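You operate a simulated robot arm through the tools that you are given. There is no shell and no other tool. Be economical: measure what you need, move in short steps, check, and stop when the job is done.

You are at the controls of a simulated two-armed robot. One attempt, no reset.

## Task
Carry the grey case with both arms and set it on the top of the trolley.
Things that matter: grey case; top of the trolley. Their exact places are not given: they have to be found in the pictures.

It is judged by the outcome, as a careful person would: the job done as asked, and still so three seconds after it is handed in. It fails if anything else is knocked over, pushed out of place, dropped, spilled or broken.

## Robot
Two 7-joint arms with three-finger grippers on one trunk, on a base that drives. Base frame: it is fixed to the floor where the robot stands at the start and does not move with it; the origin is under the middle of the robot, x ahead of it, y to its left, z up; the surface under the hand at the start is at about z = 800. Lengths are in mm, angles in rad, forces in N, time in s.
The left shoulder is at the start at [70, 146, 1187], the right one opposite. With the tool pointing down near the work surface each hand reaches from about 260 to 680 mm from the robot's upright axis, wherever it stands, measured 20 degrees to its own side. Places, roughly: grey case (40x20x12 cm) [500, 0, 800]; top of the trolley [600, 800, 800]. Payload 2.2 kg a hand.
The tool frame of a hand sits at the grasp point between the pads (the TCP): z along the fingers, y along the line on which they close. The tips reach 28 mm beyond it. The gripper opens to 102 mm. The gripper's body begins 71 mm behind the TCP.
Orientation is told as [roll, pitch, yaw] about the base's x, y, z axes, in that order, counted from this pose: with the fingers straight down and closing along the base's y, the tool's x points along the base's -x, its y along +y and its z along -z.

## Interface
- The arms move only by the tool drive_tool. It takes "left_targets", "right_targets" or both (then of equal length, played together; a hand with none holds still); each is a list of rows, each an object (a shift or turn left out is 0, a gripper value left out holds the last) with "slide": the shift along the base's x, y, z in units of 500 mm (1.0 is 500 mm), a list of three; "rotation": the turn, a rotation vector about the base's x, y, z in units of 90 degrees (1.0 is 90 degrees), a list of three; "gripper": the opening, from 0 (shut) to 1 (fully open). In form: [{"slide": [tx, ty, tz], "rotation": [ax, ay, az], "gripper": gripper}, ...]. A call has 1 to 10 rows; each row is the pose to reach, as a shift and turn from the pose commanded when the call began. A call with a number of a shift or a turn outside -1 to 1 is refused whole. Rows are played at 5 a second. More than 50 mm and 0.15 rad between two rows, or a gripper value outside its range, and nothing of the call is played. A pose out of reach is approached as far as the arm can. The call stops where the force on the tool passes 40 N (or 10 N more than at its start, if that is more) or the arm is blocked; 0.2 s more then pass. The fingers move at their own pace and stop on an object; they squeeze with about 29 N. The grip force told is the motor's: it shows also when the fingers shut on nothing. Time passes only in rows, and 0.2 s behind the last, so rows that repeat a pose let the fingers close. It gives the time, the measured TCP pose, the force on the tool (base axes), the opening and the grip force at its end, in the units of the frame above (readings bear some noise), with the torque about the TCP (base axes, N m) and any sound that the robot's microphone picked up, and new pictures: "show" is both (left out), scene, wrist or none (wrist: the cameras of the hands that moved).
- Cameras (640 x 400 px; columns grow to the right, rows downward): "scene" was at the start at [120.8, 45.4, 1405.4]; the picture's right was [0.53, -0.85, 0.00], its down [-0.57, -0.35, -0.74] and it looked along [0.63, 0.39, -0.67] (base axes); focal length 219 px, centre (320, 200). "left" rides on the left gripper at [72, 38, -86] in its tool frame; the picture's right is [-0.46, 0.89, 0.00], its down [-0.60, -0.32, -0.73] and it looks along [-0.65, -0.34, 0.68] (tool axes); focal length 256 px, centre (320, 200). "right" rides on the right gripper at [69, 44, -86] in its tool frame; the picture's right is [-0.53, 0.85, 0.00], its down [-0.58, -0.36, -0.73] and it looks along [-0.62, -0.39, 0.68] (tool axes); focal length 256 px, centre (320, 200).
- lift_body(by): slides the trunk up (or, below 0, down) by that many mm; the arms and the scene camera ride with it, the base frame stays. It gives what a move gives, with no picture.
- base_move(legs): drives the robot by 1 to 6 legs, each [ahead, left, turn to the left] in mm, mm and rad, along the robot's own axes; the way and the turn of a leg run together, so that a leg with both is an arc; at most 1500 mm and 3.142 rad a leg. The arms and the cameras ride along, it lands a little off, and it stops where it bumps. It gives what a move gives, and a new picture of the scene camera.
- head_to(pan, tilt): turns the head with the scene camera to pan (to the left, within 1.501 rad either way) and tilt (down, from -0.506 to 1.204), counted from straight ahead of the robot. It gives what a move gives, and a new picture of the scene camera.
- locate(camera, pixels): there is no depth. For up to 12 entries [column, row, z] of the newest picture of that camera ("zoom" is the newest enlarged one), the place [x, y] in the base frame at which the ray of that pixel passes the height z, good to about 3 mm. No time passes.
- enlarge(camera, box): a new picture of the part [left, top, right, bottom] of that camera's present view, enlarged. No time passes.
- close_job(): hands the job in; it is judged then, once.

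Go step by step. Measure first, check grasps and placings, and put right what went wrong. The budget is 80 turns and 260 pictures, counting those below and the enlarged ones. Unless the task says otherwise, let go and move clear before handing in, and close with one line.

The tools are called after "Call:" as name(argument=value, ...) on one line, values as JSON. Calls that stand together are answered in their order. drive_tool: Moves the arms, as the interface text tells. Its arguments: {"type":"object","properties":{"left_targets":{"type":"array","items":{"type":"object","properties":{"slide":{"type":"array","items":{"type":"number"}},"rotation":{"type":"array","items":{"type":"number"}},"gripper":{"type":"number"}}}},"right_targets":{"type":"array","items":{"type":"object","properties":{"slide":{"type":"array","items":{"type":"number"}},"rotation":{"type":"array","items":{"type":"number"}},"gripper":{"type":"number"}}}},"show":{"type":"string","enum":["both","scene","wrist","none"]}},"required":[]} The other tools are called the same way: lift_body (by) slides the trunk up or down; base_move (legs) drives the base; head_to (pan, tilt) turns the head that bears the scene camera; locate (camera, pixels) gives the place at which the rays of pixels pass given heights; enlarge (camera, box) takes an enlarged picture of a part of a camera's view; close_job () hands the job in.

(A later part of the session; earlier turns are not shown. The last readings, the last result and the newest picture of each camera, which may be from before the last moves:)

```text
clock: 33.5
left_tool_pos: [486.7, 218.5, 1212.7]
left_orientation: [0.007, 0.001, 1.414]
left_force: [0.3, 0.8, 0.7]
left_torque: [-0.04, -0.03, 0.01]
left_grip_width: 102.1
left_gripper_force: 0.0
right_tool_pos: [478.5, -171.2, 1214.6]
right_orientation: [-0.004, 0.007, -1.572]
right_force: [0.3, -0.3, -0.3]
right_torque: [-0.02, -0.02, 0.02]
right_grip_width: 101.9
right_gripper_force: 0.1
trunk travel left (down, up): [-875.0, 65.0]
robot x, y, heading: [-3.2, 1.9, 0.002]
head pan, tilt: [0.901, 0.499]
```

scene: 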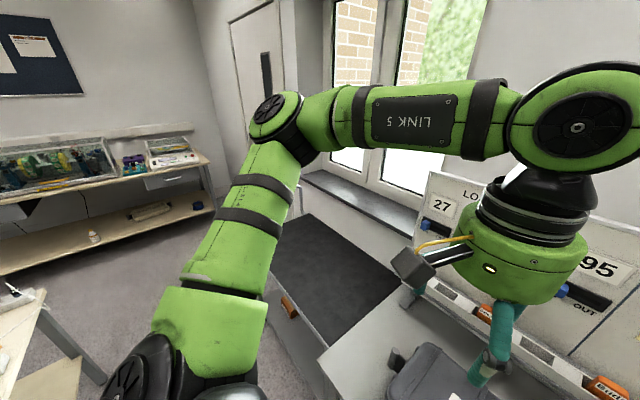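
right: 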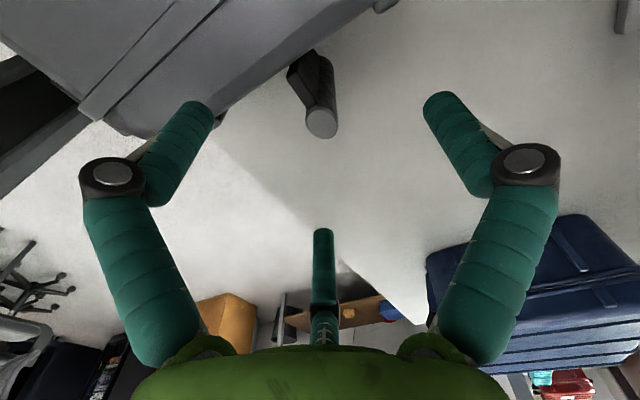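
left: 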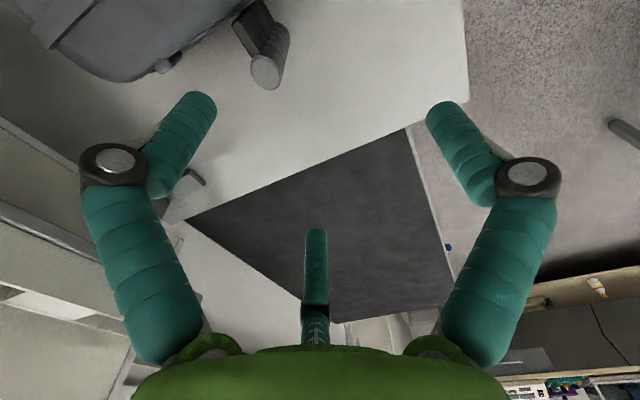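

Both reached. I'll trim the left hand to (481,206), then lower the trunk 250.

Call:
drive_tool(left_targets=[{"slide": [-0.011, -0.025, 0.003], "rotation": [0, 0, 0.08]}], show="none")

Call:
lift_body(by=-250)

Call:
head_to(pan=0.0, tilt=0.8)

Call:
drive_tool(left_targets=[{"slide": [0, 0, 0]}], right_targets=[{"slide": [0, 0, 0]}])

```text
clock: 33.9
left_tool_pos: [481.0, 204.9, 1213.6]
left_orientation: [0.007, -0.002, 1.538]
left_force: [-0.3, -0.9, -0.5]
left_torque: [0.02, 0.01, -0.04]
left_grip_width: 101.8
left_gripper_force: 0.1
right_tool_pos: [478.7, -171.8, 1215.2]
right_orientation: [-0.004, 0.006, -1.573]
right_force: [-0.6, -1.0, -0.5]
right_torque: [0.02, 0.04, -0.01]
right_grip_width: 102.0
right_gripper_force: 0.2
trunk travel left (down, up): [-875.0, 65.0]
robot x, y, heading: [-3.3, 0.1, 0.001]
head pan, tilt: [0.901, 0.499]
```

```text
clock: 36.5
left_tool_pos: [480.6, 204.0, 964.2]
left_orientation: [0.006, -0.003, 1.535]
left_force: [-0.2, -0.3, 0.2]
left_torque: [-0.02, -0.02, 0.03]
left_grip_width: 101.9
left_gripper_force: 0.0
right_tool_pos: [479.5, -170.1, 964.1]
right_orientation: [-0.003, 0.008, -1.573]
right_force: [0.9, 0.0, -0.6]
right_torque: [-0.01, -0.01, 0.02]
right_grip_width: 102.1
right_gripper_force: 0.0
trunk travel left (down, up): [-625.0, 315.0]
robot x, y, heading: [1.2, 3.0, -0.001]
head pan, tilt: [0.901, 0.499]
```

```text
clock: 37.7
left_tool_pos: [480.8, 204.6, 964.0]
left_orientation: [0.007, -0.001, 1.535]
left_force: [-0.6, 0.1, -0.8]
left_torque: [0.05, 0.03, 0.01]
left_grip_width: 102.0
left_gripper_force: 0.0
right_tool_pos: [479.5, -169.4, 964.3]
right_orientation: [-0.004, 0.006, -1.574]
right_force: [-0.2, 0.8, -0.4]
right_torque: [0.03, 0.01, 0.02]
right_grip_width: 102.1
right_gripper_force: 0.3
trunk travel left (down, up): [-625.0, 315.0]
robot x, y, heading: [1.5, 1.5, -0.0]
head pan, tilt: [0.0, 0.799]
```

scene: 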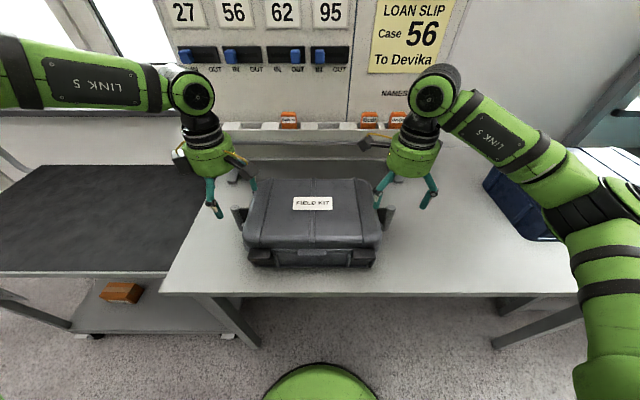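

```text
clock: 38.1
left_tool_pos: [481.1, 204.3, 963.3]
left_orientation: [0.008, -0.001, 1.536]
left_force: [0.2, 0.0, 0.3]
left_torque: [0.03, -0.01, -0.01]
left_grip_width: 102.1
left_gripper_force: 0.2
right_tool_pos: [479.3, -168.8, 964.5]
right_orientation: [-0.003, 0.007, -1.57]
right_force: [0.2, -0.6, -0.2]
right_torque: [-0.04, -0.03, -0.01]
right_grip_width: 102.0
right_gripper_force: 0.0
trunk travel left (down, up): [-625.0, 315.0]
robot x, y, heading: [-4.0, 2.8, -0.006]
head pan, tilt: [0.0, 0.799]
```

scene: 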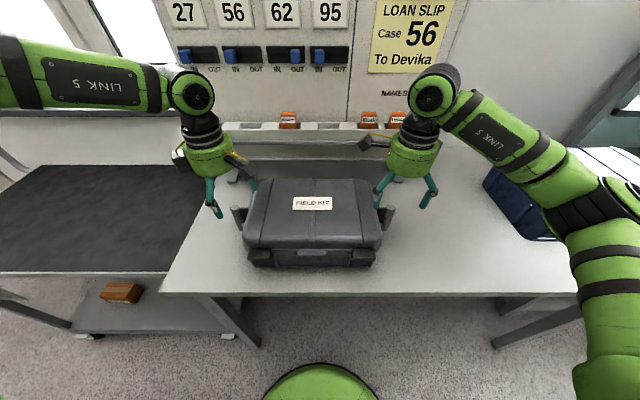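
right: 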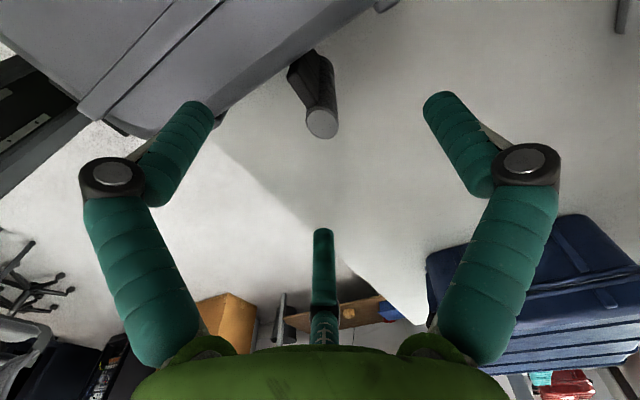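
left: 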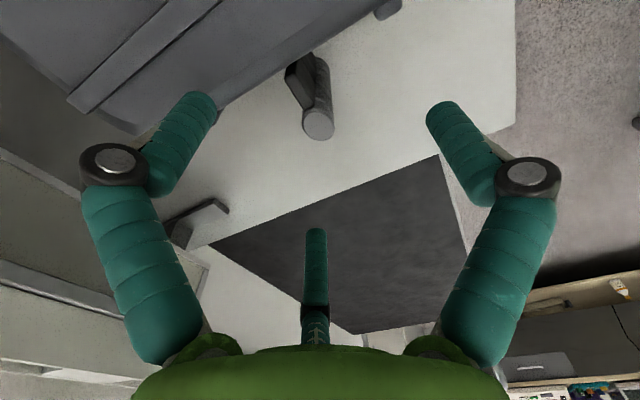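

Caps show at (322,123) in the right picture and (318,123) in the left. I'll check they lie under the TCPs at z=910.

Call:
locate(camera="right", pixels=[[322, 123, 910], [322, 123, 900], [334, 108, 910], [306, 122, 910], [339, 127, 910]])

Call:
locate(camera="left", pixels=[[318, 124, 910], [318, 124, 900], [302, 122, 910], [335, 128, 910]])

Call:
locate(camera="scene", pixels=[[237, 210, 910], [389, 210, 910], [237, 210, 900], [389, 210, 900]])

Call:
enlarge(camera="scene", box=[200, 160, 424, 300])

```text
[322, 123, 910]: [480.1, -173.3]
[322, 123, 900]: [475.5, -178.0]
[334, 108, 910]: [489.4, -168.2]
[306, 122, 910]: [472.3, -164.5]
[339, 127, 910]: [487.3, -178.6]
```

```text
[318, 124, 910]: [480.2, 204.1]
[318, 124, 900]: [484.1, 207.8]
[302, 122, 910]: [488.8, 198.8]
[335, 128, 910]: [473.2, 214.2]
```

```text
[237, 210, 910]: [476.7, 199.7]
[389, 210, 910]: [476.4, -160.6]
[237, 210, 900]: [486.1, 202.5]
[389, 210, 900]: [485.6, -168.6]
```

```text
2.86 times, centred on (312, 230) of scene
```

zoom: 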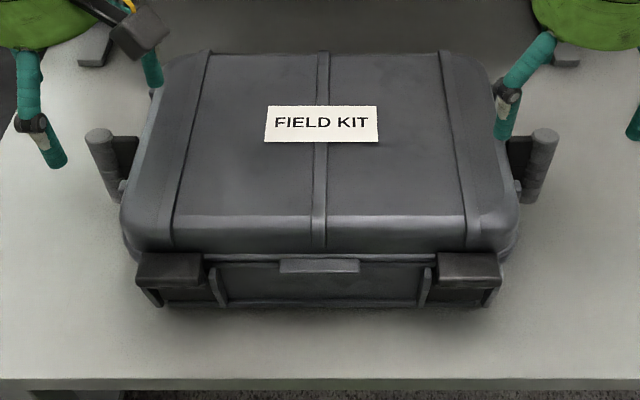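

Aligned within about 4 mm. I'll descend to z≈885 and check the camera boxes' clearance over the case lid.

Call:
drive_tool(left_targets=[{"slide": [0, 0, -0.05]}, {"slide": [0, 0, -0.1]}, {"slide": [0, 0, -0.157]}], right_targets=[{"slide": [0.0, -0.007, -0.05]}, {"slide": [0.0, -0.007, -0.1]}, {"slide": [0.0, -0.007, -0.159]}])

Call:
enlarge(camera="scene", box=[200, 120, 424, 260])

```text
clock: 38.7
left_tool_pos: [485.1, 199.0, 936.1]
left_orientation: [-0.034, 0.015, 1.534]
left_force: [-3.0, -2.8, 14.7]
left_torque: [-0.73, -0.28, -0.33]
left_grip_width: 102.7
left_gripper_force: 0.1
right_tool_pos: [477.1, -167.6, 938.0]
right_orientation: [0.024, 0.034, -1.564]
right_force: [-6.2, -1.8, 21.1]
right_torque: [1.1, 0.79, 0.35]
right_grip_width: 103.4
right_gripper_force: 0.1
trunk travel left (down, up): [-625.0, 315.0]
robot x, y, heading: [1.7, 2.9, 0.002]
head pan, tilt: [0.0, 0.799]
stopped in row 2 (right hand): the force on the tool passed its limit at 53 N (the readings are from after the stop); the commanded pose is now the measured one
```

scene: 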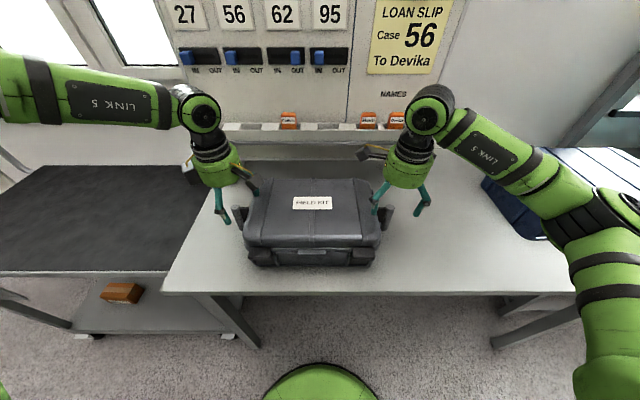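
right: 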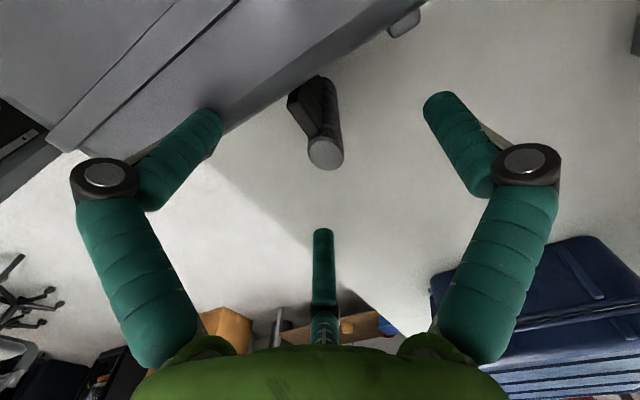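
left: 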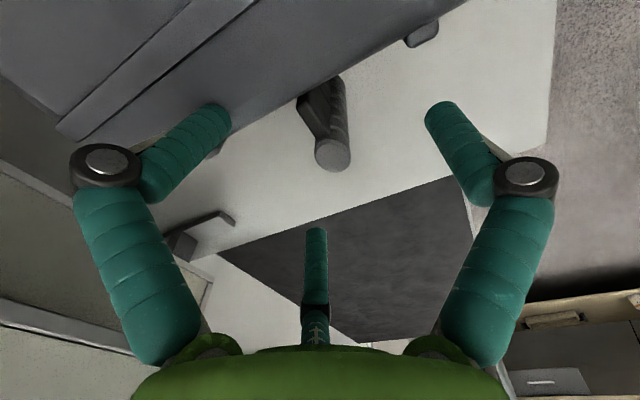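

```text
2.86 times, centred on (312, 190) of scene
```

zoom: 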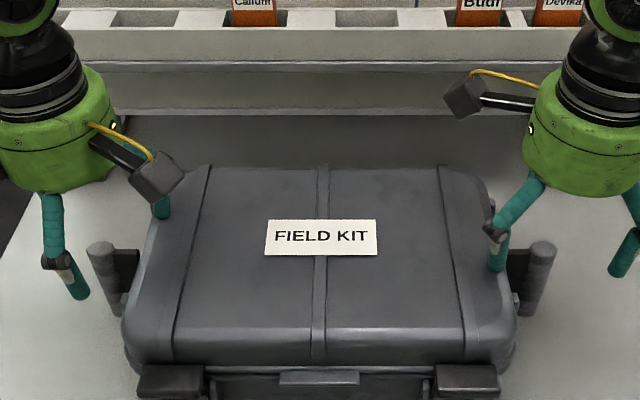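

Both hands touched something at TCP z≈937. The fingers in the wrist pictures (tips at (215,112) and (435,97)) seem offset toward the case side and reached the lid edge. I'll back up and part-close the grippers to see the true finger geometry.

Call:
drive_tool(left_targets=[{"slide": [0, 0, 0.06]}, {"slide": [0, 0, 0.1]}, {"slide": [0, 0, 0.1], "gripper": 0.2}, {"slide": [0, 0, 0.1]}, {"slide": [0, 0, 0.1]}], right_targets=[{"slide": [0, 0, 0.06]}, {"slide": [0, 0, 0.1]}, {"slide": [0, 0, 0.1], "gripper": 0.2}, {"slide": [0, 0, 0.1]}, {"slide": [0, 0, 0.1]}])

Call:
enlarge(camera="scene", box=[330, 80, 490, 240])

Call:
enlarge(camera="scene", box=[150, 80, 310, 240])

```text
clock: 39.9
left_tool_pos: [488.9, 201.4, 981.7]
left_orientation: [-0.023, 0.013, 1.536]
left_force: [0.8, 0.1, 0.1]
left_torque: [0.0, 0.02, 0.01]
left_grip_width: 20.3
left_gripper_force: 0.0
right_tool_pos: [480.0, -167.9, 982.4]
right_orientation: [0.016, 0.029, -1.564]
right_force: [0.1, 0.0, 0.7]
right_torque: [0.01, 0.01, 0.0]
right_grip_width: 20.4
right_gripper_force: 0.1
trunk travel left (down, up): [-625.0, 315.0]
robot x, y, heading: [0.9, -1.8, -0.0]
head pan, tilt: [0.0, 0.799]
```

scene: 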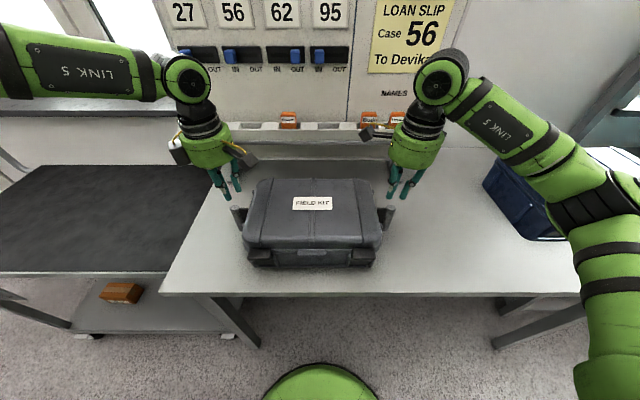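
right: 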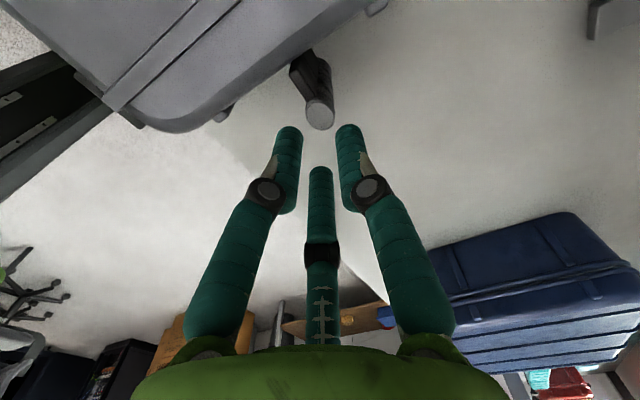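
left: 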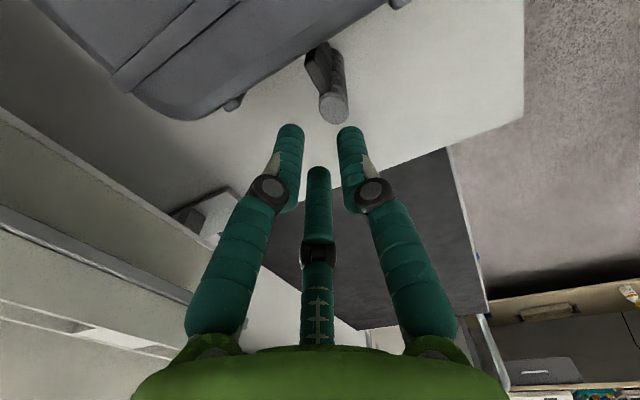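

```text
2.50 times, centred on (410, 160) of scene
```

zoom: 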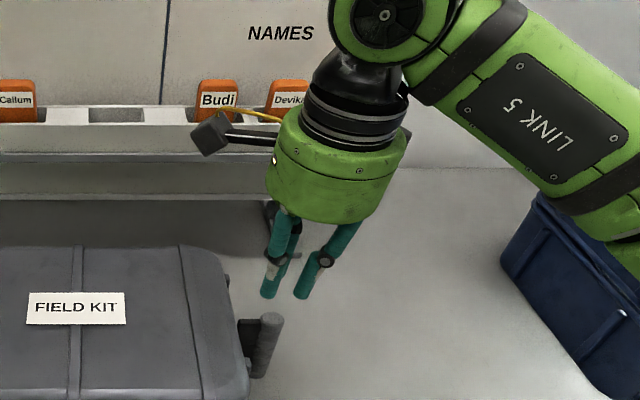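

```text
2.50 times, centred on (230, 160) of scene
```

zoom: 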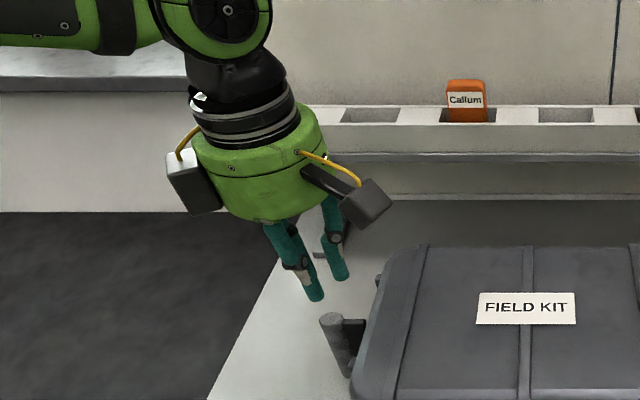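

The hand actually has three converging fingers: a pair on the case side and one opposite. When fully open, the pair overhangs the lid edge. I'll use a partial opening (about 46 mm for a bar of about 20 mm), level the hands and recentre before descending.

Call:
drive_tool(left_targets=[{"slide": [-0.017, 0.01, 0], "rotation": [0.008, 0.015, 0], "gripper": 0.45}, {"slide": [-0.017, 0.01, -0.03], "rotation": [0.008, 0.015, 0.02]}, {"slide": [-0.017, 0.01, -0.03], "rotation": [0.008, 0.015, 0.02]}], right_targets=[{"slide": [0, -0.013, 0], "rotation": [-0.0185, 0.01, 0], "gripper": 0.45}, {"slide": [0, -0.013, -0.03], "rotation": [-0.0185, 0.01, 0]}, {"slide": [0, -0.013, -0.03], "rotation": [-0.0185, 0.01, 0]}])

Call:
enlarge(camera="right", box=[220, 40, 420, 240])

Call:
enlarge(camera="left", box=[220, 40, 420, 240])

```text
clock: 40.7
left_tool_pos: [477.7, 207.8, 965.9]
left_orientation: [-0.001, 0.0, 1.566]
left_force: [0.3, 0.6, -0.9]
left_torque: [-0.02, -0.02, 0.03]
left_grip_width: 45.7
left_gripper_force: 0.0
right_tool_pos: [481.4, -176.0, 965.9]
right_orientation: [0.002, 0.0, -1.567]
right_force: [-0.5, 0.3, -0.1]
right_torque: [-0.02, 0.0, -0.04]
right_grip_width: 45.6
right_gripper_force: 0.1
trunk travel left (down, up): [-625.0, 315.0]
robot x, y, heading: [-1.5, -0.0, -0.001]
head pan, tilt: [0.0, 0.799]
```

scene: 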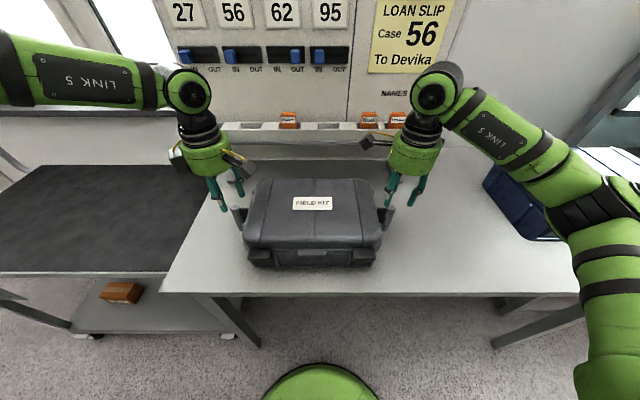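
right: 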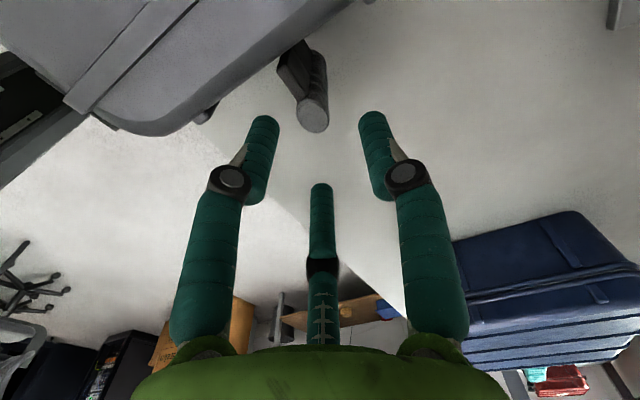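
left: 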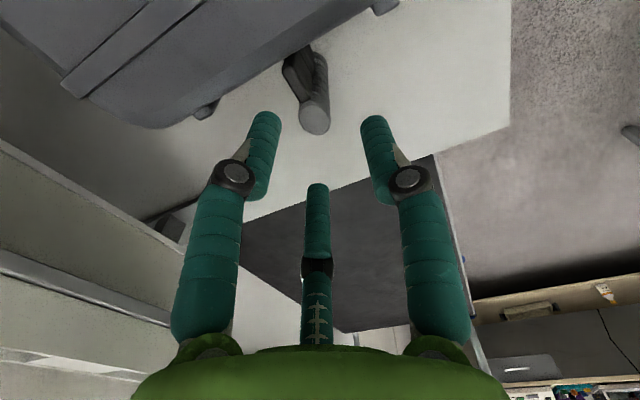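

```text
2.00 times, centred on (320, 140) of right
```

zoom: 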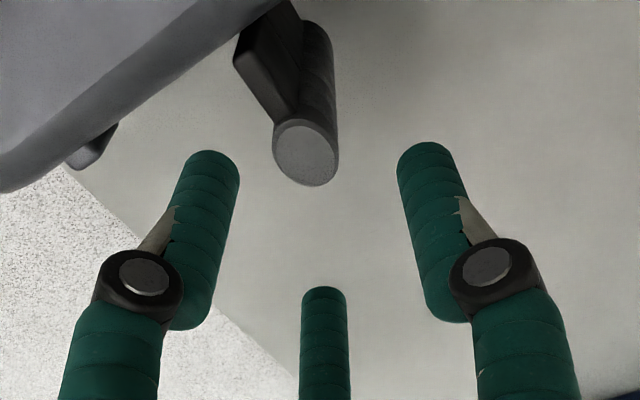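

```text
2.00 times, centred on (320, 140) of left
```

zoom: 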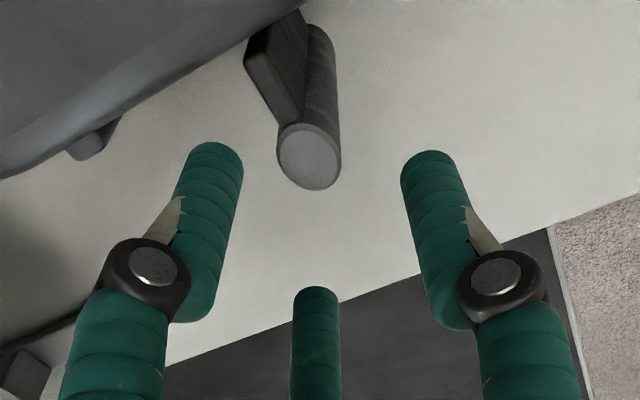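

Hands level. I'll check the cap offsets: right (313,116.5), left (314.5,117.5).

Call:
locate(camera="right", pixels=[[313, 116.5, 910], [313, 116.5, 915], [260, 120, 938], [373, 115, 938], [321, 186, 938]])

Call:
locate(camera="left", pixels=[[314.5, 117.5, 910], [314.5, 117.5, 915], [265, 115, 938], [373, 120, 938], [317, 187, 938]])

```text
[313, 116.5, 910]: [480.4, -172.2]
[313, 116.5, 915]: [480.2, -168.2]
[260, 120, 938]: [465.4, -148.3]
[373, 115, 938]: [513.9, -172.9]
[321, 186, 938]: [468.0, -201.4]
```

```text
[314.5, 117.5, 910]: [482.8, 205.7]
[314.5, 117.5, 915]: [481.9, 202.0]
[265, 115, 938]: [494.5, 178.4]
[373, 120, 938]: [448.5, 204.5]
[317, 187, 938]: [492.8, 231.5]
```

The fingertips at their height sit about 120° apart around each TCP. One pair finger lies about 30° off the web plate, which also matches the torque of the lid contact. I'll rotate so the web passes midway between two fingers: right yaw → −1.08, left yaw → 0.

Call:
drive_tool(left_targets=[{"slide": [0.009, -0.005, 0], "rotation": [0, 0, -0.093]}, {"slide": [0.009, -0.005, 0], "rotation": [0, 0, -0.186]}, {"slide": [0.009, -0.005, 0], "rotation": [0, 0, -0.279]}, {"slide": [0.009, -0.005, 0], "rotation": [0, 0, -0.372]}, {"slide": [0.009, -0.005, 0], "rotation": [0, 0, -0.465]}, {"slide": [0.009, -0.005, 0], "rotation": [0, 0, -0.558]}, {"slide": [0.009, -0.005, 0], "rotation": [0, 0, -0.651]}, {"slide": [0.009, -0.005, 0], "rotation": [0, 0, -0.744]}, {"slide": [0.009, -0.005, 0], "rotation": [0, 0, -0.837]}, {"slide": [0.009, -0.005, 0], "rotation": [0, 0, -0.93]}], right_targets=[{"slide": [-0.002, 0.008, 0], "rotation": [0, 0, 0.08]}, {"slide": [-0.002, 0.008, 0], "rotation": [0, 0, 0.16]}, {"slide": [-0.002, 0.008, 0], "rotation": [0, 0, 0.24]}, {"slide": [-0.002, 0.008, 0], "rotation": [0, 0, 0.31]}, {"slide": [-0.002, 0.008, 0], "rotation": [0, 0, 0.31]}, {"slide": [-0.002, 0.008, 0], "rotation": [0, 0, 0.31]}, {"slide": [-0.002, 0.008, 0], "rotation": [0, 0, 0.31]}, {"slide": [-0.002, 0.008, 0], "rotation": [0, 0, 0.31]}, {"slide": [-0.002, 0.008, 0], "rotation": [0, 0, 0.31]}, {"slide": [-0.002, 0.008, 0], "rotation": [0, 0, 0.31]}])

Call:
enlarge(camera="right", box=[220, 40, 420, 240])

Call:
enlarge(camera="left", box=[220, 40, 420, 240])

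```text
clock: 42.9
left_tool_pos: [485.3, 203.9, 967.1]
left_orientation: [0.0, 0.0, 0.105]
left_force: [0.6, 0.2, 0.2]
left_torque: [0.02, -0.01, -0.01]
left_grip_width: 45.7
left_gripper_force: 0.1
right_tool_pos: [481.0, -170.6, 967.0]
right_orientation: [0.001, 0.0, -1.081]
right_force: [-0.7, 0.0, 0.3]
right_torque: [-0.02, 0.03, 0.02]
right_grip_width: 45.9
right_gripper_force: 0.1
trunk travel left (down, up): [-625.0, 315.0]
robot x, y, heading: [-6.1, 3.1, 0.0]
head pan, tilt: [0.0, 0.799]
```

scene: 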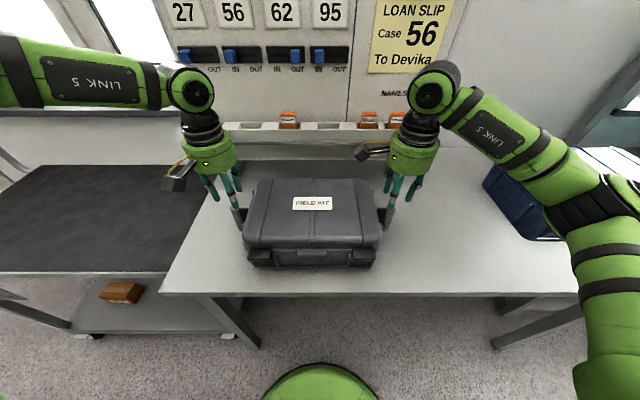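
right: 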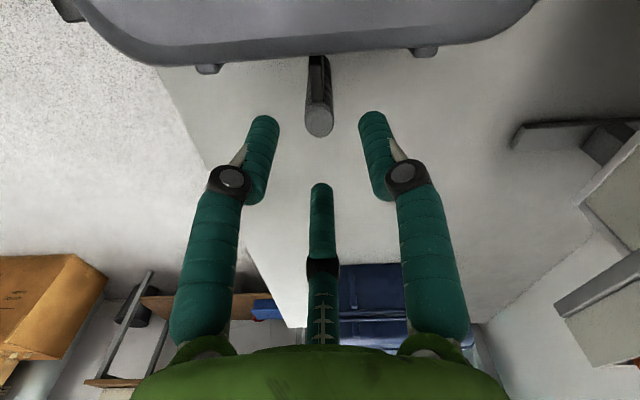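
left: 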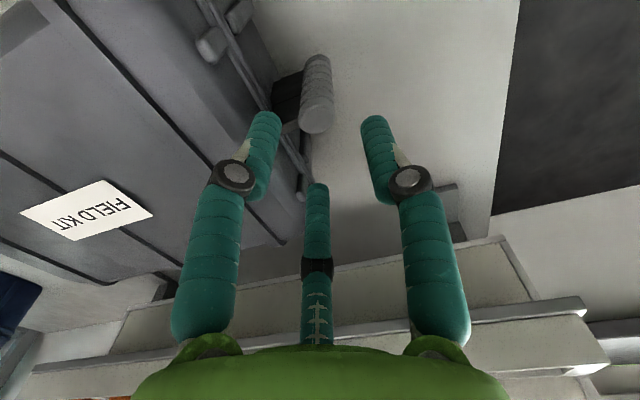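

```text
2.00 times, centred on (320, 140) of right
```

zoom: 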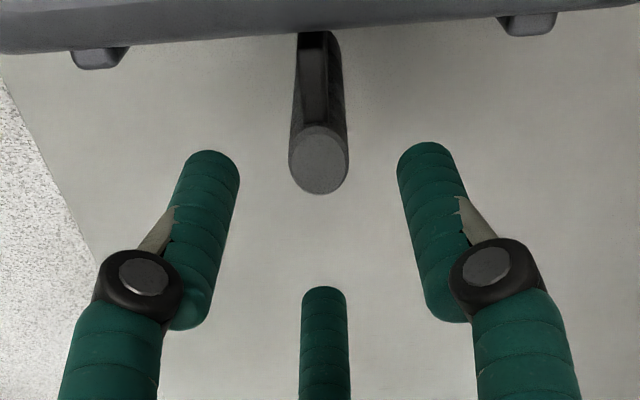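

```text
2.00 times, centred on (320, 140) of left
```

zoom: 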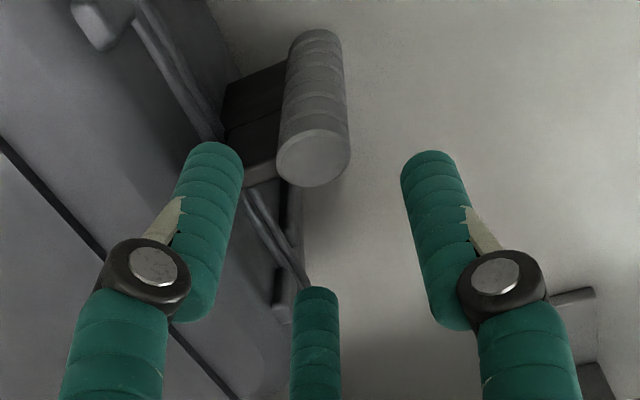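

The right hand straddles the web symmetrically. I'll finish the last bit of left yaw after checking the cap offsets.

Call:
locate(camera="right", pixels=[[319.5, 120, 910]])

Call:
locate(camera="left", pixels=[[316.5, 119, 910], [265, 115, 938], [373, 120, 938], [317, 187, 938]])

```text
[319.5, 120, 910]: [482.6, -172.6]
```

```text
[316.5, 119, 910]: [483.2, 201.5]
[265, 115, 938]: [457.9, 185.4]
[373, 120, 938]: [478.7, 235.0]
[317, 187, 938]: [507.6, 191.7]
```

The left fingers are already symmetric about the web at yaw 0.1. I'll descend slowly to z≈885 with the grippers at 46 mm.

Call:
drive_tool(left_targets=[{"slide": [-0.005, -0.002, -0.05]}, {"slide": [-0.005, -0.002, -0.09]}, {"slide": [-0.005, -0.002, -0.13]}, {"slide": [-0.005, -0.002, -0.164]}], right_targets=[{"slide": [0.001, -0.004, -0.05]}, {"slide": [0.001, -0.004, -0.09]}, {"slide": [0.001, -0.004, -0.13]}, {"slide": [0.001, -0.004, -0.164]}])

Call:
enlarge(camera="scene", box=[200, 120, 424, 260])

```text
clock: 43.9
left_tool_pos: [481.8, 201.6, 883.4]
left_orientation: [0.0, 0.001, 0.108]
left_force: [-0.2, -0.5, -0.7]
left_torque: [0.03, -0.01, 0.02]
left_grip_width: 45.8
left_gripper_force: 0.0
right_tool_pos: [482.1, -170.6, 884.7]
right_orientation: [0.001, 0.001, -1.078]
right_force: [-0.2, 0.0, 0.5]
right_torque: [-0.04, 0.03, 0.04]
right_grip_width: 45.6
right_gripper_force: 0.1
trunk travel left (down, up): [-625.0, 315.0]
robot x, y, heading: [-0.7, -1.0, -0.004]
head pan, tilt: [0.0, 0.799]
```

scene: 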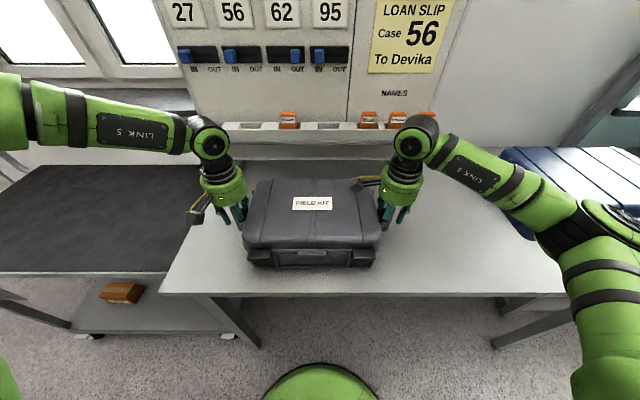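
right: 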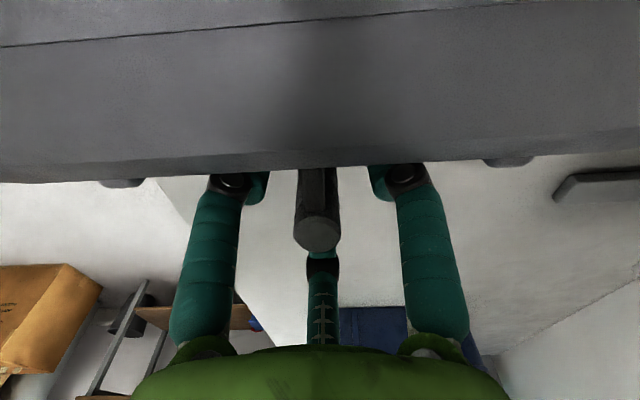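
left: 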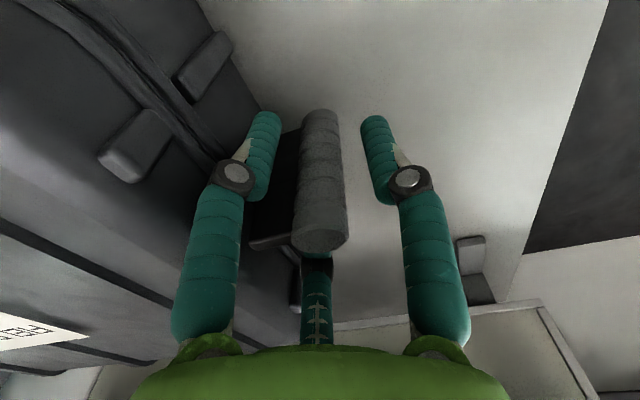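

```text
2.86 times, centred on (312, 190) of scene
```

zoom: 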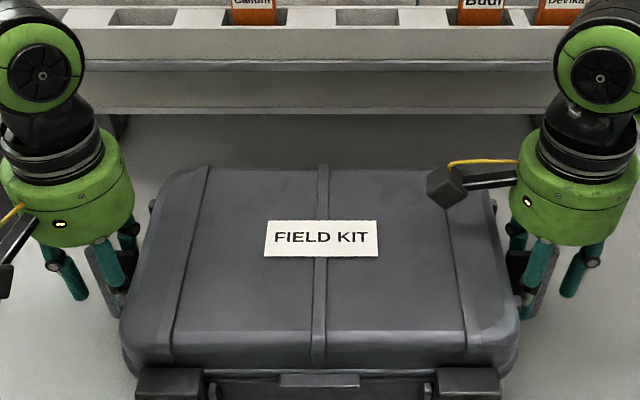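

No contact, and the bars sit between the fingers. I'll go down 10 mm more and close gently, letting the fingers settle.

Call:
drive_tool(left_targets=[{"slide": [0, 0.002, -0.02]}, {"slide": [0, 0.002, -0.02], "gripper": 0.25}, {"slide": [0, 0.002, -0.02], "gripper": 0}, {"slide": [0, 0.002, -0.02]}, {"slide": [0, 0.002, -0.02]}, {"slide": [0, 0.002, -0.02]}], right_targets=[{"slide": [0, -0.002, -0.02]}, {"slide": [0, -0.002, -0.02], "gripper": 0.25}, {"slide": [0, -0.002, -0.02], "gripper": 0}, {"slide": [0, -0.002, -0.02]}, {"slide": [0, -0.002, -0.02]}, {"slide": [0, -0.002, -0.02]}])

```text
clock: 45.3
left_tool_pos: [480.3, 204.2, 872.9]
left_orientation: [0.001, 0.0, 0.106]
left_force: [-1.3, -5.0, -2.6]
left_torque: [0.0, 0.05, -0.14]
left_grip_width: 23.5
left_gripper_force: 29.0
right_tool_pos: [480.5, -171.9, 874.9]
right_orientation: [0.001, 0.002, -1.079]
right_force: [0.7, 4.2, -0.6]
right_torque: [0.25, 0.01, 0.04]
right_grip_width: 23.3
right_gripper_force: 29.2
trunk travel left (down, up): [-625.0, 315.0]
robot x, y, heading: [-1.6, -2.7, 0.002]
head pan, tilt: [0.0, 0.799]
```

scene: 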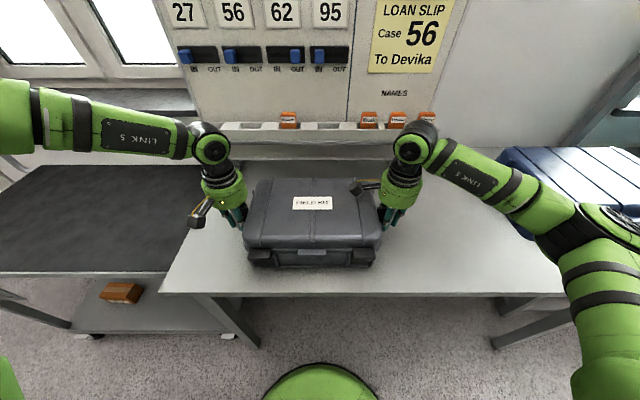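
right: 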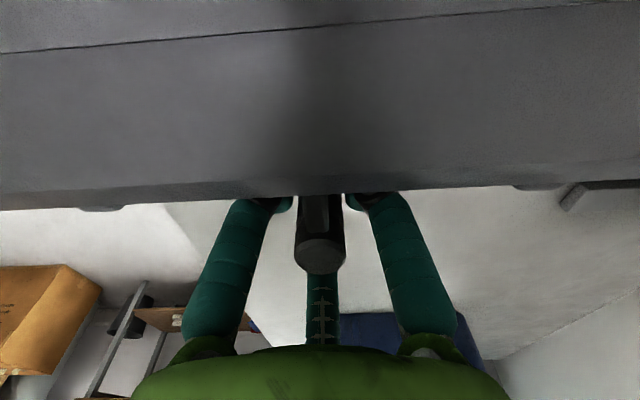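
left: 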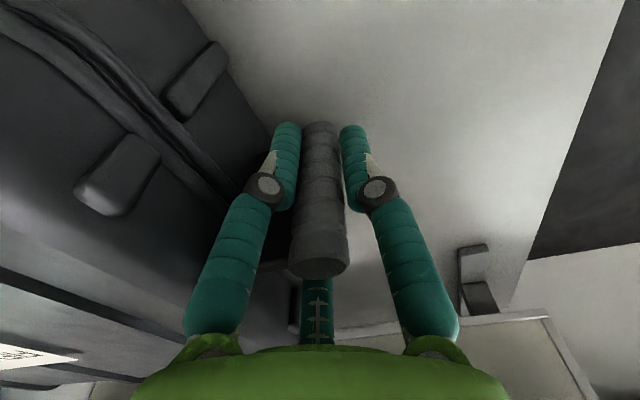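

Both grips hold at about 23.4 mm with 29 N. I'll test-lift with the trunk by 25 mm so both hands rise equally.

Call:
lift_body(by=25)

Call:
drive_tool(left_targets=[{"slide": [0, 0, 0]}, {"slide": [0, 0, 0]}], right_targets=[{"slide": [0, 0, 0]}, {"slide": [0, 0, 0]}])

```text
clock: 46.0
left_tool_pos: [481.3, 204.5, 898.3]
left_orientation: [-0.002, 0.001, 0.105]
left_force: [-0.2, -6.7, -4.9]
left_torque: [-0.09, 0.02, -0.1]
left_grip_width: 23.1
left_gripper_force: 29.1
right_tool_pos: [482.6, -171.4, 898.8]
right_orientation: [0.001, 0.004, -1.078]
right_force: [0.9, 7.5, -4.5]
right_torque: [0.21, 0.01, 0.05]
right_grip_width: 23.5
right_gripper_force: 29.3
trunk travel left (down, up): [-650.0, 290.0]
robot x, y, heading: [-0.5, -1.9, -0.001]
head pan, tilt: [0.0, 0.799]
```

```text
clock: 46.6
left_tool_pos: [481.1, 204.3, 898.1]
left_orientation: [0.001, 0.002, 0.106]
left_force: [-0.2, -7.7, -5.5]
left_torque: [-0.17, -0.01, -0.09]
left_grip_width: 23.5
left_gripper_force: 29.3
right_tool_pos: [483.5, -171.0, 898.7]
right_orientation: [-0.001, 0.003, -1.078]
right_force: [0.7, 8.7, -4.9]
right_torque: [0.26, -0.04, 0.06]
right_grip_width: 23.2
right_gripper_force: 29.2
trunk travel left (down, up): [-650.0, 290.0]
robot x, y, heading: [-0.9, 0.2, -0.003]
head pan, tilt: [0.0, 0.799]
```

scene: 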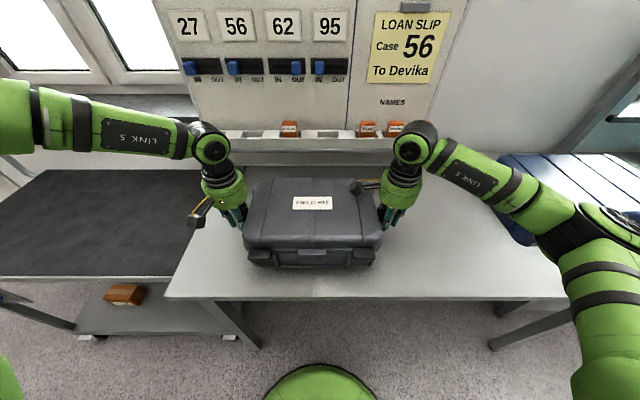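
right: 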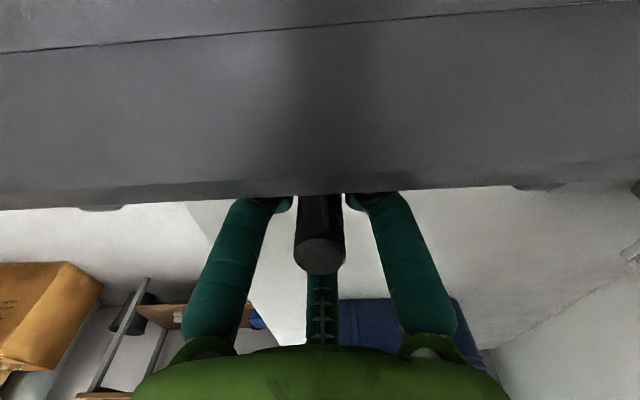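
left: 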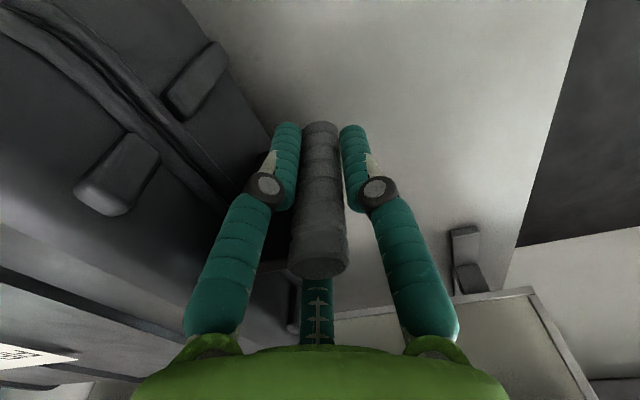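

The case rises with the hands: the wrist views are unchanged relative to it, and each hand carries about 5 N. I'll lift 60 mm more and look left for the drive path.

Call:
lift_body(by=60)

Call:
head_to(pan=1.4, tilt=0.8)

Call:
head_to(pan=0.6, tilt=0.8)

```text
clock: 47.6
left_tool_pos: [481.9, 204.3, 958.5]
left_orientation: [-0.001, 0.002, 0.107]
left_force: [0.4, -11.0, -5.1]
left_torque: [-0.25, 0.0, -0.14]
left_grip_width: 23.4
left_gripper_force: 29.1
right_tool_pos: [483.2, -171.3, 959.4]
right_orientation: [0.0, 0.001, -1.077]
right_force: [0.0, 10.1, -4.5]
right_torque: [0.28, -0.01, 0.03]
right_grip_width: 23.5
right_gripper_force: 28.9
trunk travel left (down, up): [-710.0, 230.0]
robot x, y, heading: [2.3, -1.4, -0.002]
head pan, tilt: [0.0, 0.799]
```

```text
clock: 49.1
left_tool_pos: [481.4, 204.5, 957.3]
left_orientation: [0.002, -0.001, 0.107]
left_force: [0.2, -11.3, -4.5]
left_torque: [-0.31, -0.04, -0.1]
left_grip_width: 23.4
left_gripper_force: 29.0
right_tool_pos: [483.3, -172.3, 959.6]
right_orientation: [-0.001, 0.001, -1.08]
right_force: [-0.6, 11.5, -5.0]
right_torque: [0.27, 0.01, 0.05]
right_grip_width: 23.1
right_gripper_force: 29.2
trunk travel left (down, up): [-710.0, 230.0]
robot x, y, heading: [-3.1, 0.2, -0.002]
head pan, tilt: [1.4, 0.799]
```

scene: 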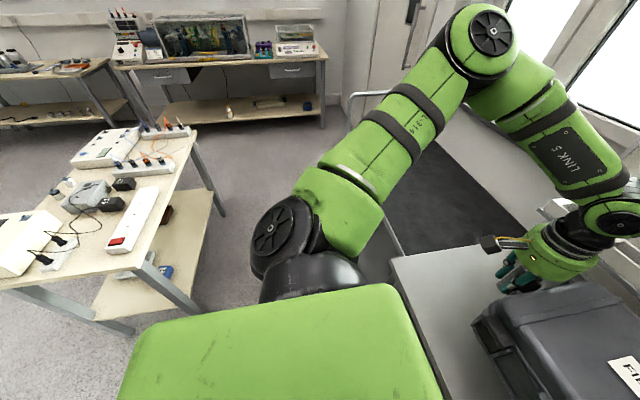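

```text
clock: 50.2
left_tool_pos: [481.5, 203.7, 959.0]
left_orientation: [0.0, -0.002, 0.106]
left_force: [-0.3, -10.9, -5.1]
left_torque: [-0.3, -0.02, -0.1]
left_grip_width: 23.3
left_gripper_force: 29.1
right_tool_pos: [482.1, -171.5, 958.6]
right_orientation: [-0.001, 0.002, -1.079]
right_force: [0.3, 10.6, -5.4]
right_torque: [0.27, -0.06, 0.09]
right_grip_width: 23.3
right_gripper_force: 28.8
trunk travel left (down, up): [-710.0, 230.0]
robot x, y, heading: [2.0, -0.9, 0.003]
head pan, tilt: [0.6, 0.799]
```

scene: 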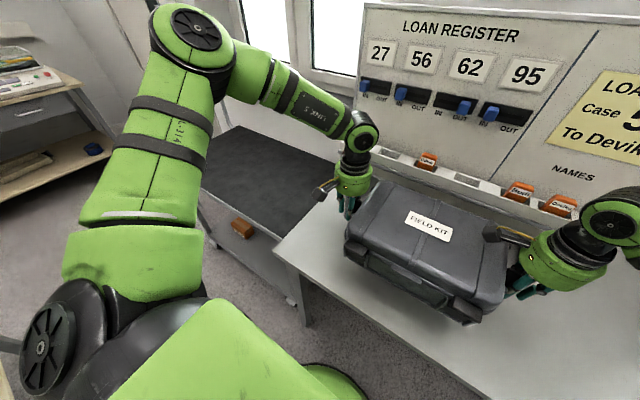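

There's a bench to the left at pan 1.4 whose edge must clear the base. I'll locate its corners and ease the slight tension between the hands (about 11 N).

Call:
drive_tool(left_targets=[{"slide": [0, -0.003, 0]}], right_targets=[{"slide": [0, 0.003, 0]}], show="none")

Call:
head_to(pan=1.4, tilt=0.8)

Call:
locate(camera="scene", pixels=[[195, 130, 750], [190, 128, 800], [130, 270, 750], [130, 270, 800], [222, 213, 0], [197, 312, 0], [130, 333, 0], [212, 192, 300], [397, 250, 0], [390, 257, 800], [352, 95, 900]])

```text
clock: 50.6
left_tool_pos: [481.2, 203.8, 959.0]
left_orientation: [0.005, 0.003, 0.108]
left_force: [0.5, -1.3, -5.5]
left_torque: [-0.78, -0.02, -0.07]
left_grip_width: 23.6
left_gripper_force: 29.3
right_tool_pos: [482.3, -170.2, 959.4]
right_orientation: [-0.001, -0.001, -1.082]
right_force: [-0.1, 0.5, -4.3]
right_torque: [0.91, -0.01, 0.09]
right_grip_width: 23.3
right_gripper_force: 28.7
trunk travel left (down, up): [-710.0, 230.0]
robot x, y, heading: [0.3, 0.0, -0.001]
head pan, tilt: [0.6, 0.799]
```

```text
clock: 51.8
left_tool_pos: [480.6, 204.2, 957.7]
left_orientation: [0.005, 0.002, 0.106]
left_force: [0.2, 12.8, -6.1]
left_torque: [0.6, -0.02, -0.12]
left_grip_width: 23.6
left_gripper_force: 28.9
right_tool_pos: [482.9, -171.6, 957.5]
right_orientation: [-0.002, -0.001, -1.082]
right_force: [0.6, -12.6, -4.0]
right_torque: [-0.37, -0.04, 0.06]
right_grip_width: 23.3
right_gripper_force: 29.1
trunk travel left (down, up): [-710.0, 230.0]
robot x, y, heading: [2.0, -0.6, -0.001]
head pan, tilt: [1.4, 0.799]
```

scene: 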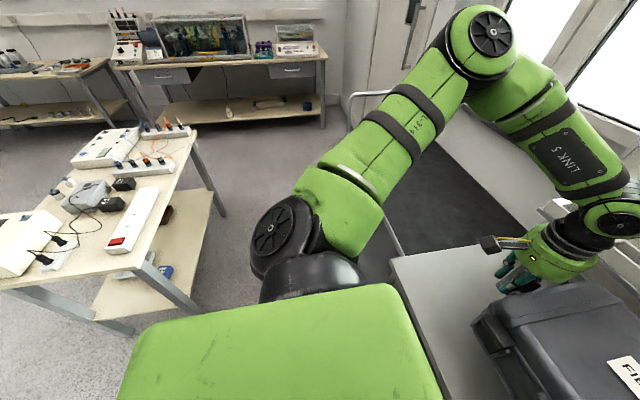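

```text
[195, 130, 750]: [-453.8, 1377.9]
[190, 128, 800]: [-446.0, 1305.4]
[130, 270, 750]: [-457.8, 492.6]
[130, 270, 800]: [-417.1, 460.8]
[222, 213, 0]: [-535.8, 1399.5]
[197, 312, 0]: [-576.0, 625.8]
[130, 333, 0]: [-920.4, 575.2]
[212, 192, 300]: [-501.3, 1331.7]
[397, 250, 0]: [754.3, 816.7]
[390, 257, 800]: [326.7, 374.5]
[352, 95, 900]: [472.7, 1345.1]
```

The left bench's edge is at x≈−420, the trolley front at x≈370, and the base front at about 260, so a straight leftward drive is clear. I'll rebalance the hands a touch and drive left 400 mm first.

Call:
drive_tool(left_targets=[{"slide": [0, 0.0016, 0]}], right_targets=[{"slide": [0, -0.0016, 0]}], show="none")

Call:
head_to(pan=0.6, tilt=0.8)

Call:
base_move(legs=[[0, 200, 0], [0, 200, 0]])

```text
clock: 52.2
left_tool_pos: [480.6, 205.0, 958.0]
left_orientation: [0.003, 0.001, 0.107]
left_force: [-1.1, 12.9, -3.8]
left_torque: [1.0, 0.0, -0.12]
left_grip_width: 23.4
left_gripper_force: 28.7
right_tool_pos: [483.0, -170.5, 958.9]
right_orientation: [-0.004, 0.0, -1.081]
right_force: [-0.3, -13.2, -6.3]
right_torque: [-1.24, -0.03, -0.03]
right_grip_width: 22.8
right_gripper_force: 28.5
trunk travel left (down, up): [-710.0, 230.0]
robot x, y, heading: [4.3, 2.9, 0.001]
head pan, tilt: [1.4, 0.799]
```

```text
clock: 53.3
left_tool_pos: [480.9, 203.3, 957.4]
left_orientation: [0.003, 0.002, 0.108]
left_force: [-1.1, 16.1, -2.9]
left_torque: [0.16, 0.04, -0.09]
left_grip_width: 23.3
left_gripper_force: 28.9
right_tool_pos: [483.0, -171.7, 958.3]
right_orientation: [-0.003, 0.0, -1.082]
right_force: [0.5, -14.8, -7.0]
right_torque: [-0.81, -0.02, 0.04]
right_grip_width: 23.2
right_gripper_force: 29.1
trunk travel left (down, up): [-710.0, 230.0]
robot x, y, heading: [-0.6, 0.2, 0.003]
head pan, tilt: [0.6, 0.799]
```

scene: 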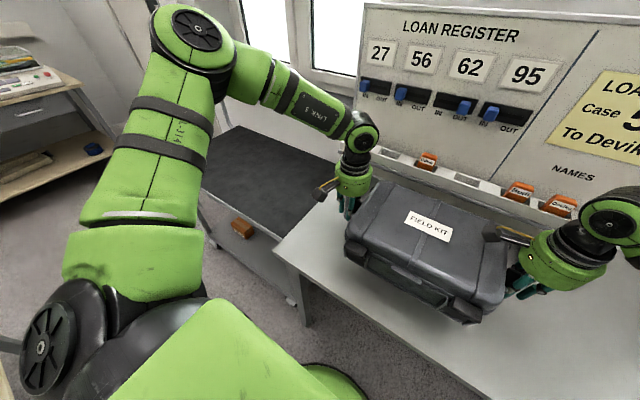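

```text
clock: 56.1
left_tool_pos: [482.0, 599.4, 957.5]
left_orientation: [0.002, 0.001, 0.102]
left_force: [0.2, 14.9, -5.5]
left_torque: [0.62, -0.08, -0.09]
left_grip_width: 23.0
left_gripper_force: 29.0
right_tool_pos: [483.2, 223.1, 959.2]
right_orientation: [-0.003, 0.002, -1.083]
right_force: [-0.1, -15.3, -6.0]
right_torque: [-0.61, 0.02, 0.11]
right_grip_width: 22.9
right_gripper_force: 29.2
trunk travel left (down, up): [-710.0, 230.0]
robot x, y, heading: [2.9, 397.5, -0.004]
head pan, tilt: [0.6, 0.799]
```

scene: 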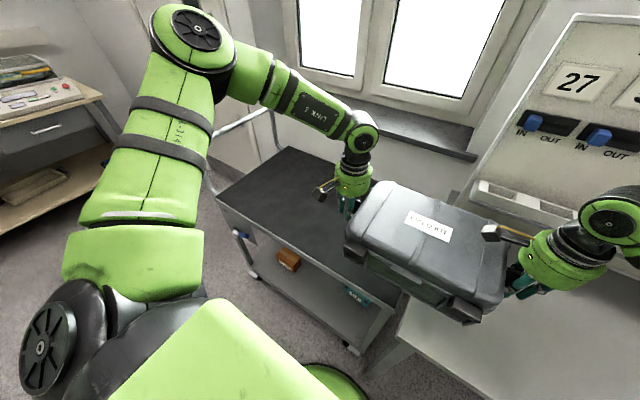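

Clear so far, and the trolley top is in view. I'll locate its corners: front-left (217,197), back-left (290,148) and the front edge near (395,290).

Call:
drive_tool(left_targets=[{"slide": [0, 0.002, 0]}], right_targets=[{"slide": [0, -0.002, 0]}], show="none")

Call:
enlarge(camera="scene", box=[190, 80, 510, 360])

Call:
locate(camera="scene", pixels=[[217, 197, 800], [290, 148, 800], [397, 292, 800], [300, 245, 800], [217, 197, 770], [217, 197, 830]])

```text
clock: 56.5
left_tool_pos: [481.1, 598.0, 957.5]
left_orientation: [0.002, 0.001, 0.103]
left_force: [0.7, -8.8, -5.1]
left_torque: [0.65, -0.07, -0.1]
left_grip_width: 23.4
left_gripper_force: 28.9
right_tool_pos: [481.6, 222.9, 959.0]
right_orientation: [-0.002, 0.003, -1.082]
right_force: [0.7, 7.6, -5.4]
right_torque: [-0.58, -0.05, 0.04]
right_grip_width: 23.4
right_gripper_force: 29.2
trunk travel left (down, up): [-710.0, 230.0]
robot x, y, heading: [0.6, 398.8, -0.002]
head pan, tilt: [0.6, 0.799]
```

```text
1.43 times, centred on (350, 220) of scene
```

zoom: 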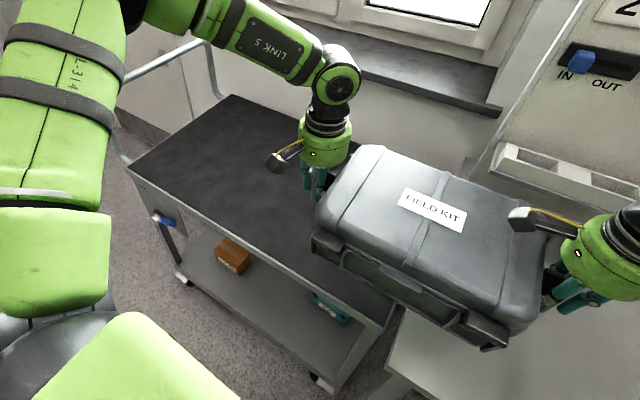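

```text
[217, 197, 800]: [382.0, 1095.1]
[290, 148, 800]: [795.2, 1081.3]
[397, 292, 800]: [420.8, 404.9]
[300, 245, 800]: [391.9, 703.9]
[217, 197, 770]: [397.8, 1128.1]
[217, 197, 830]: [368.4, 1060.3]
```

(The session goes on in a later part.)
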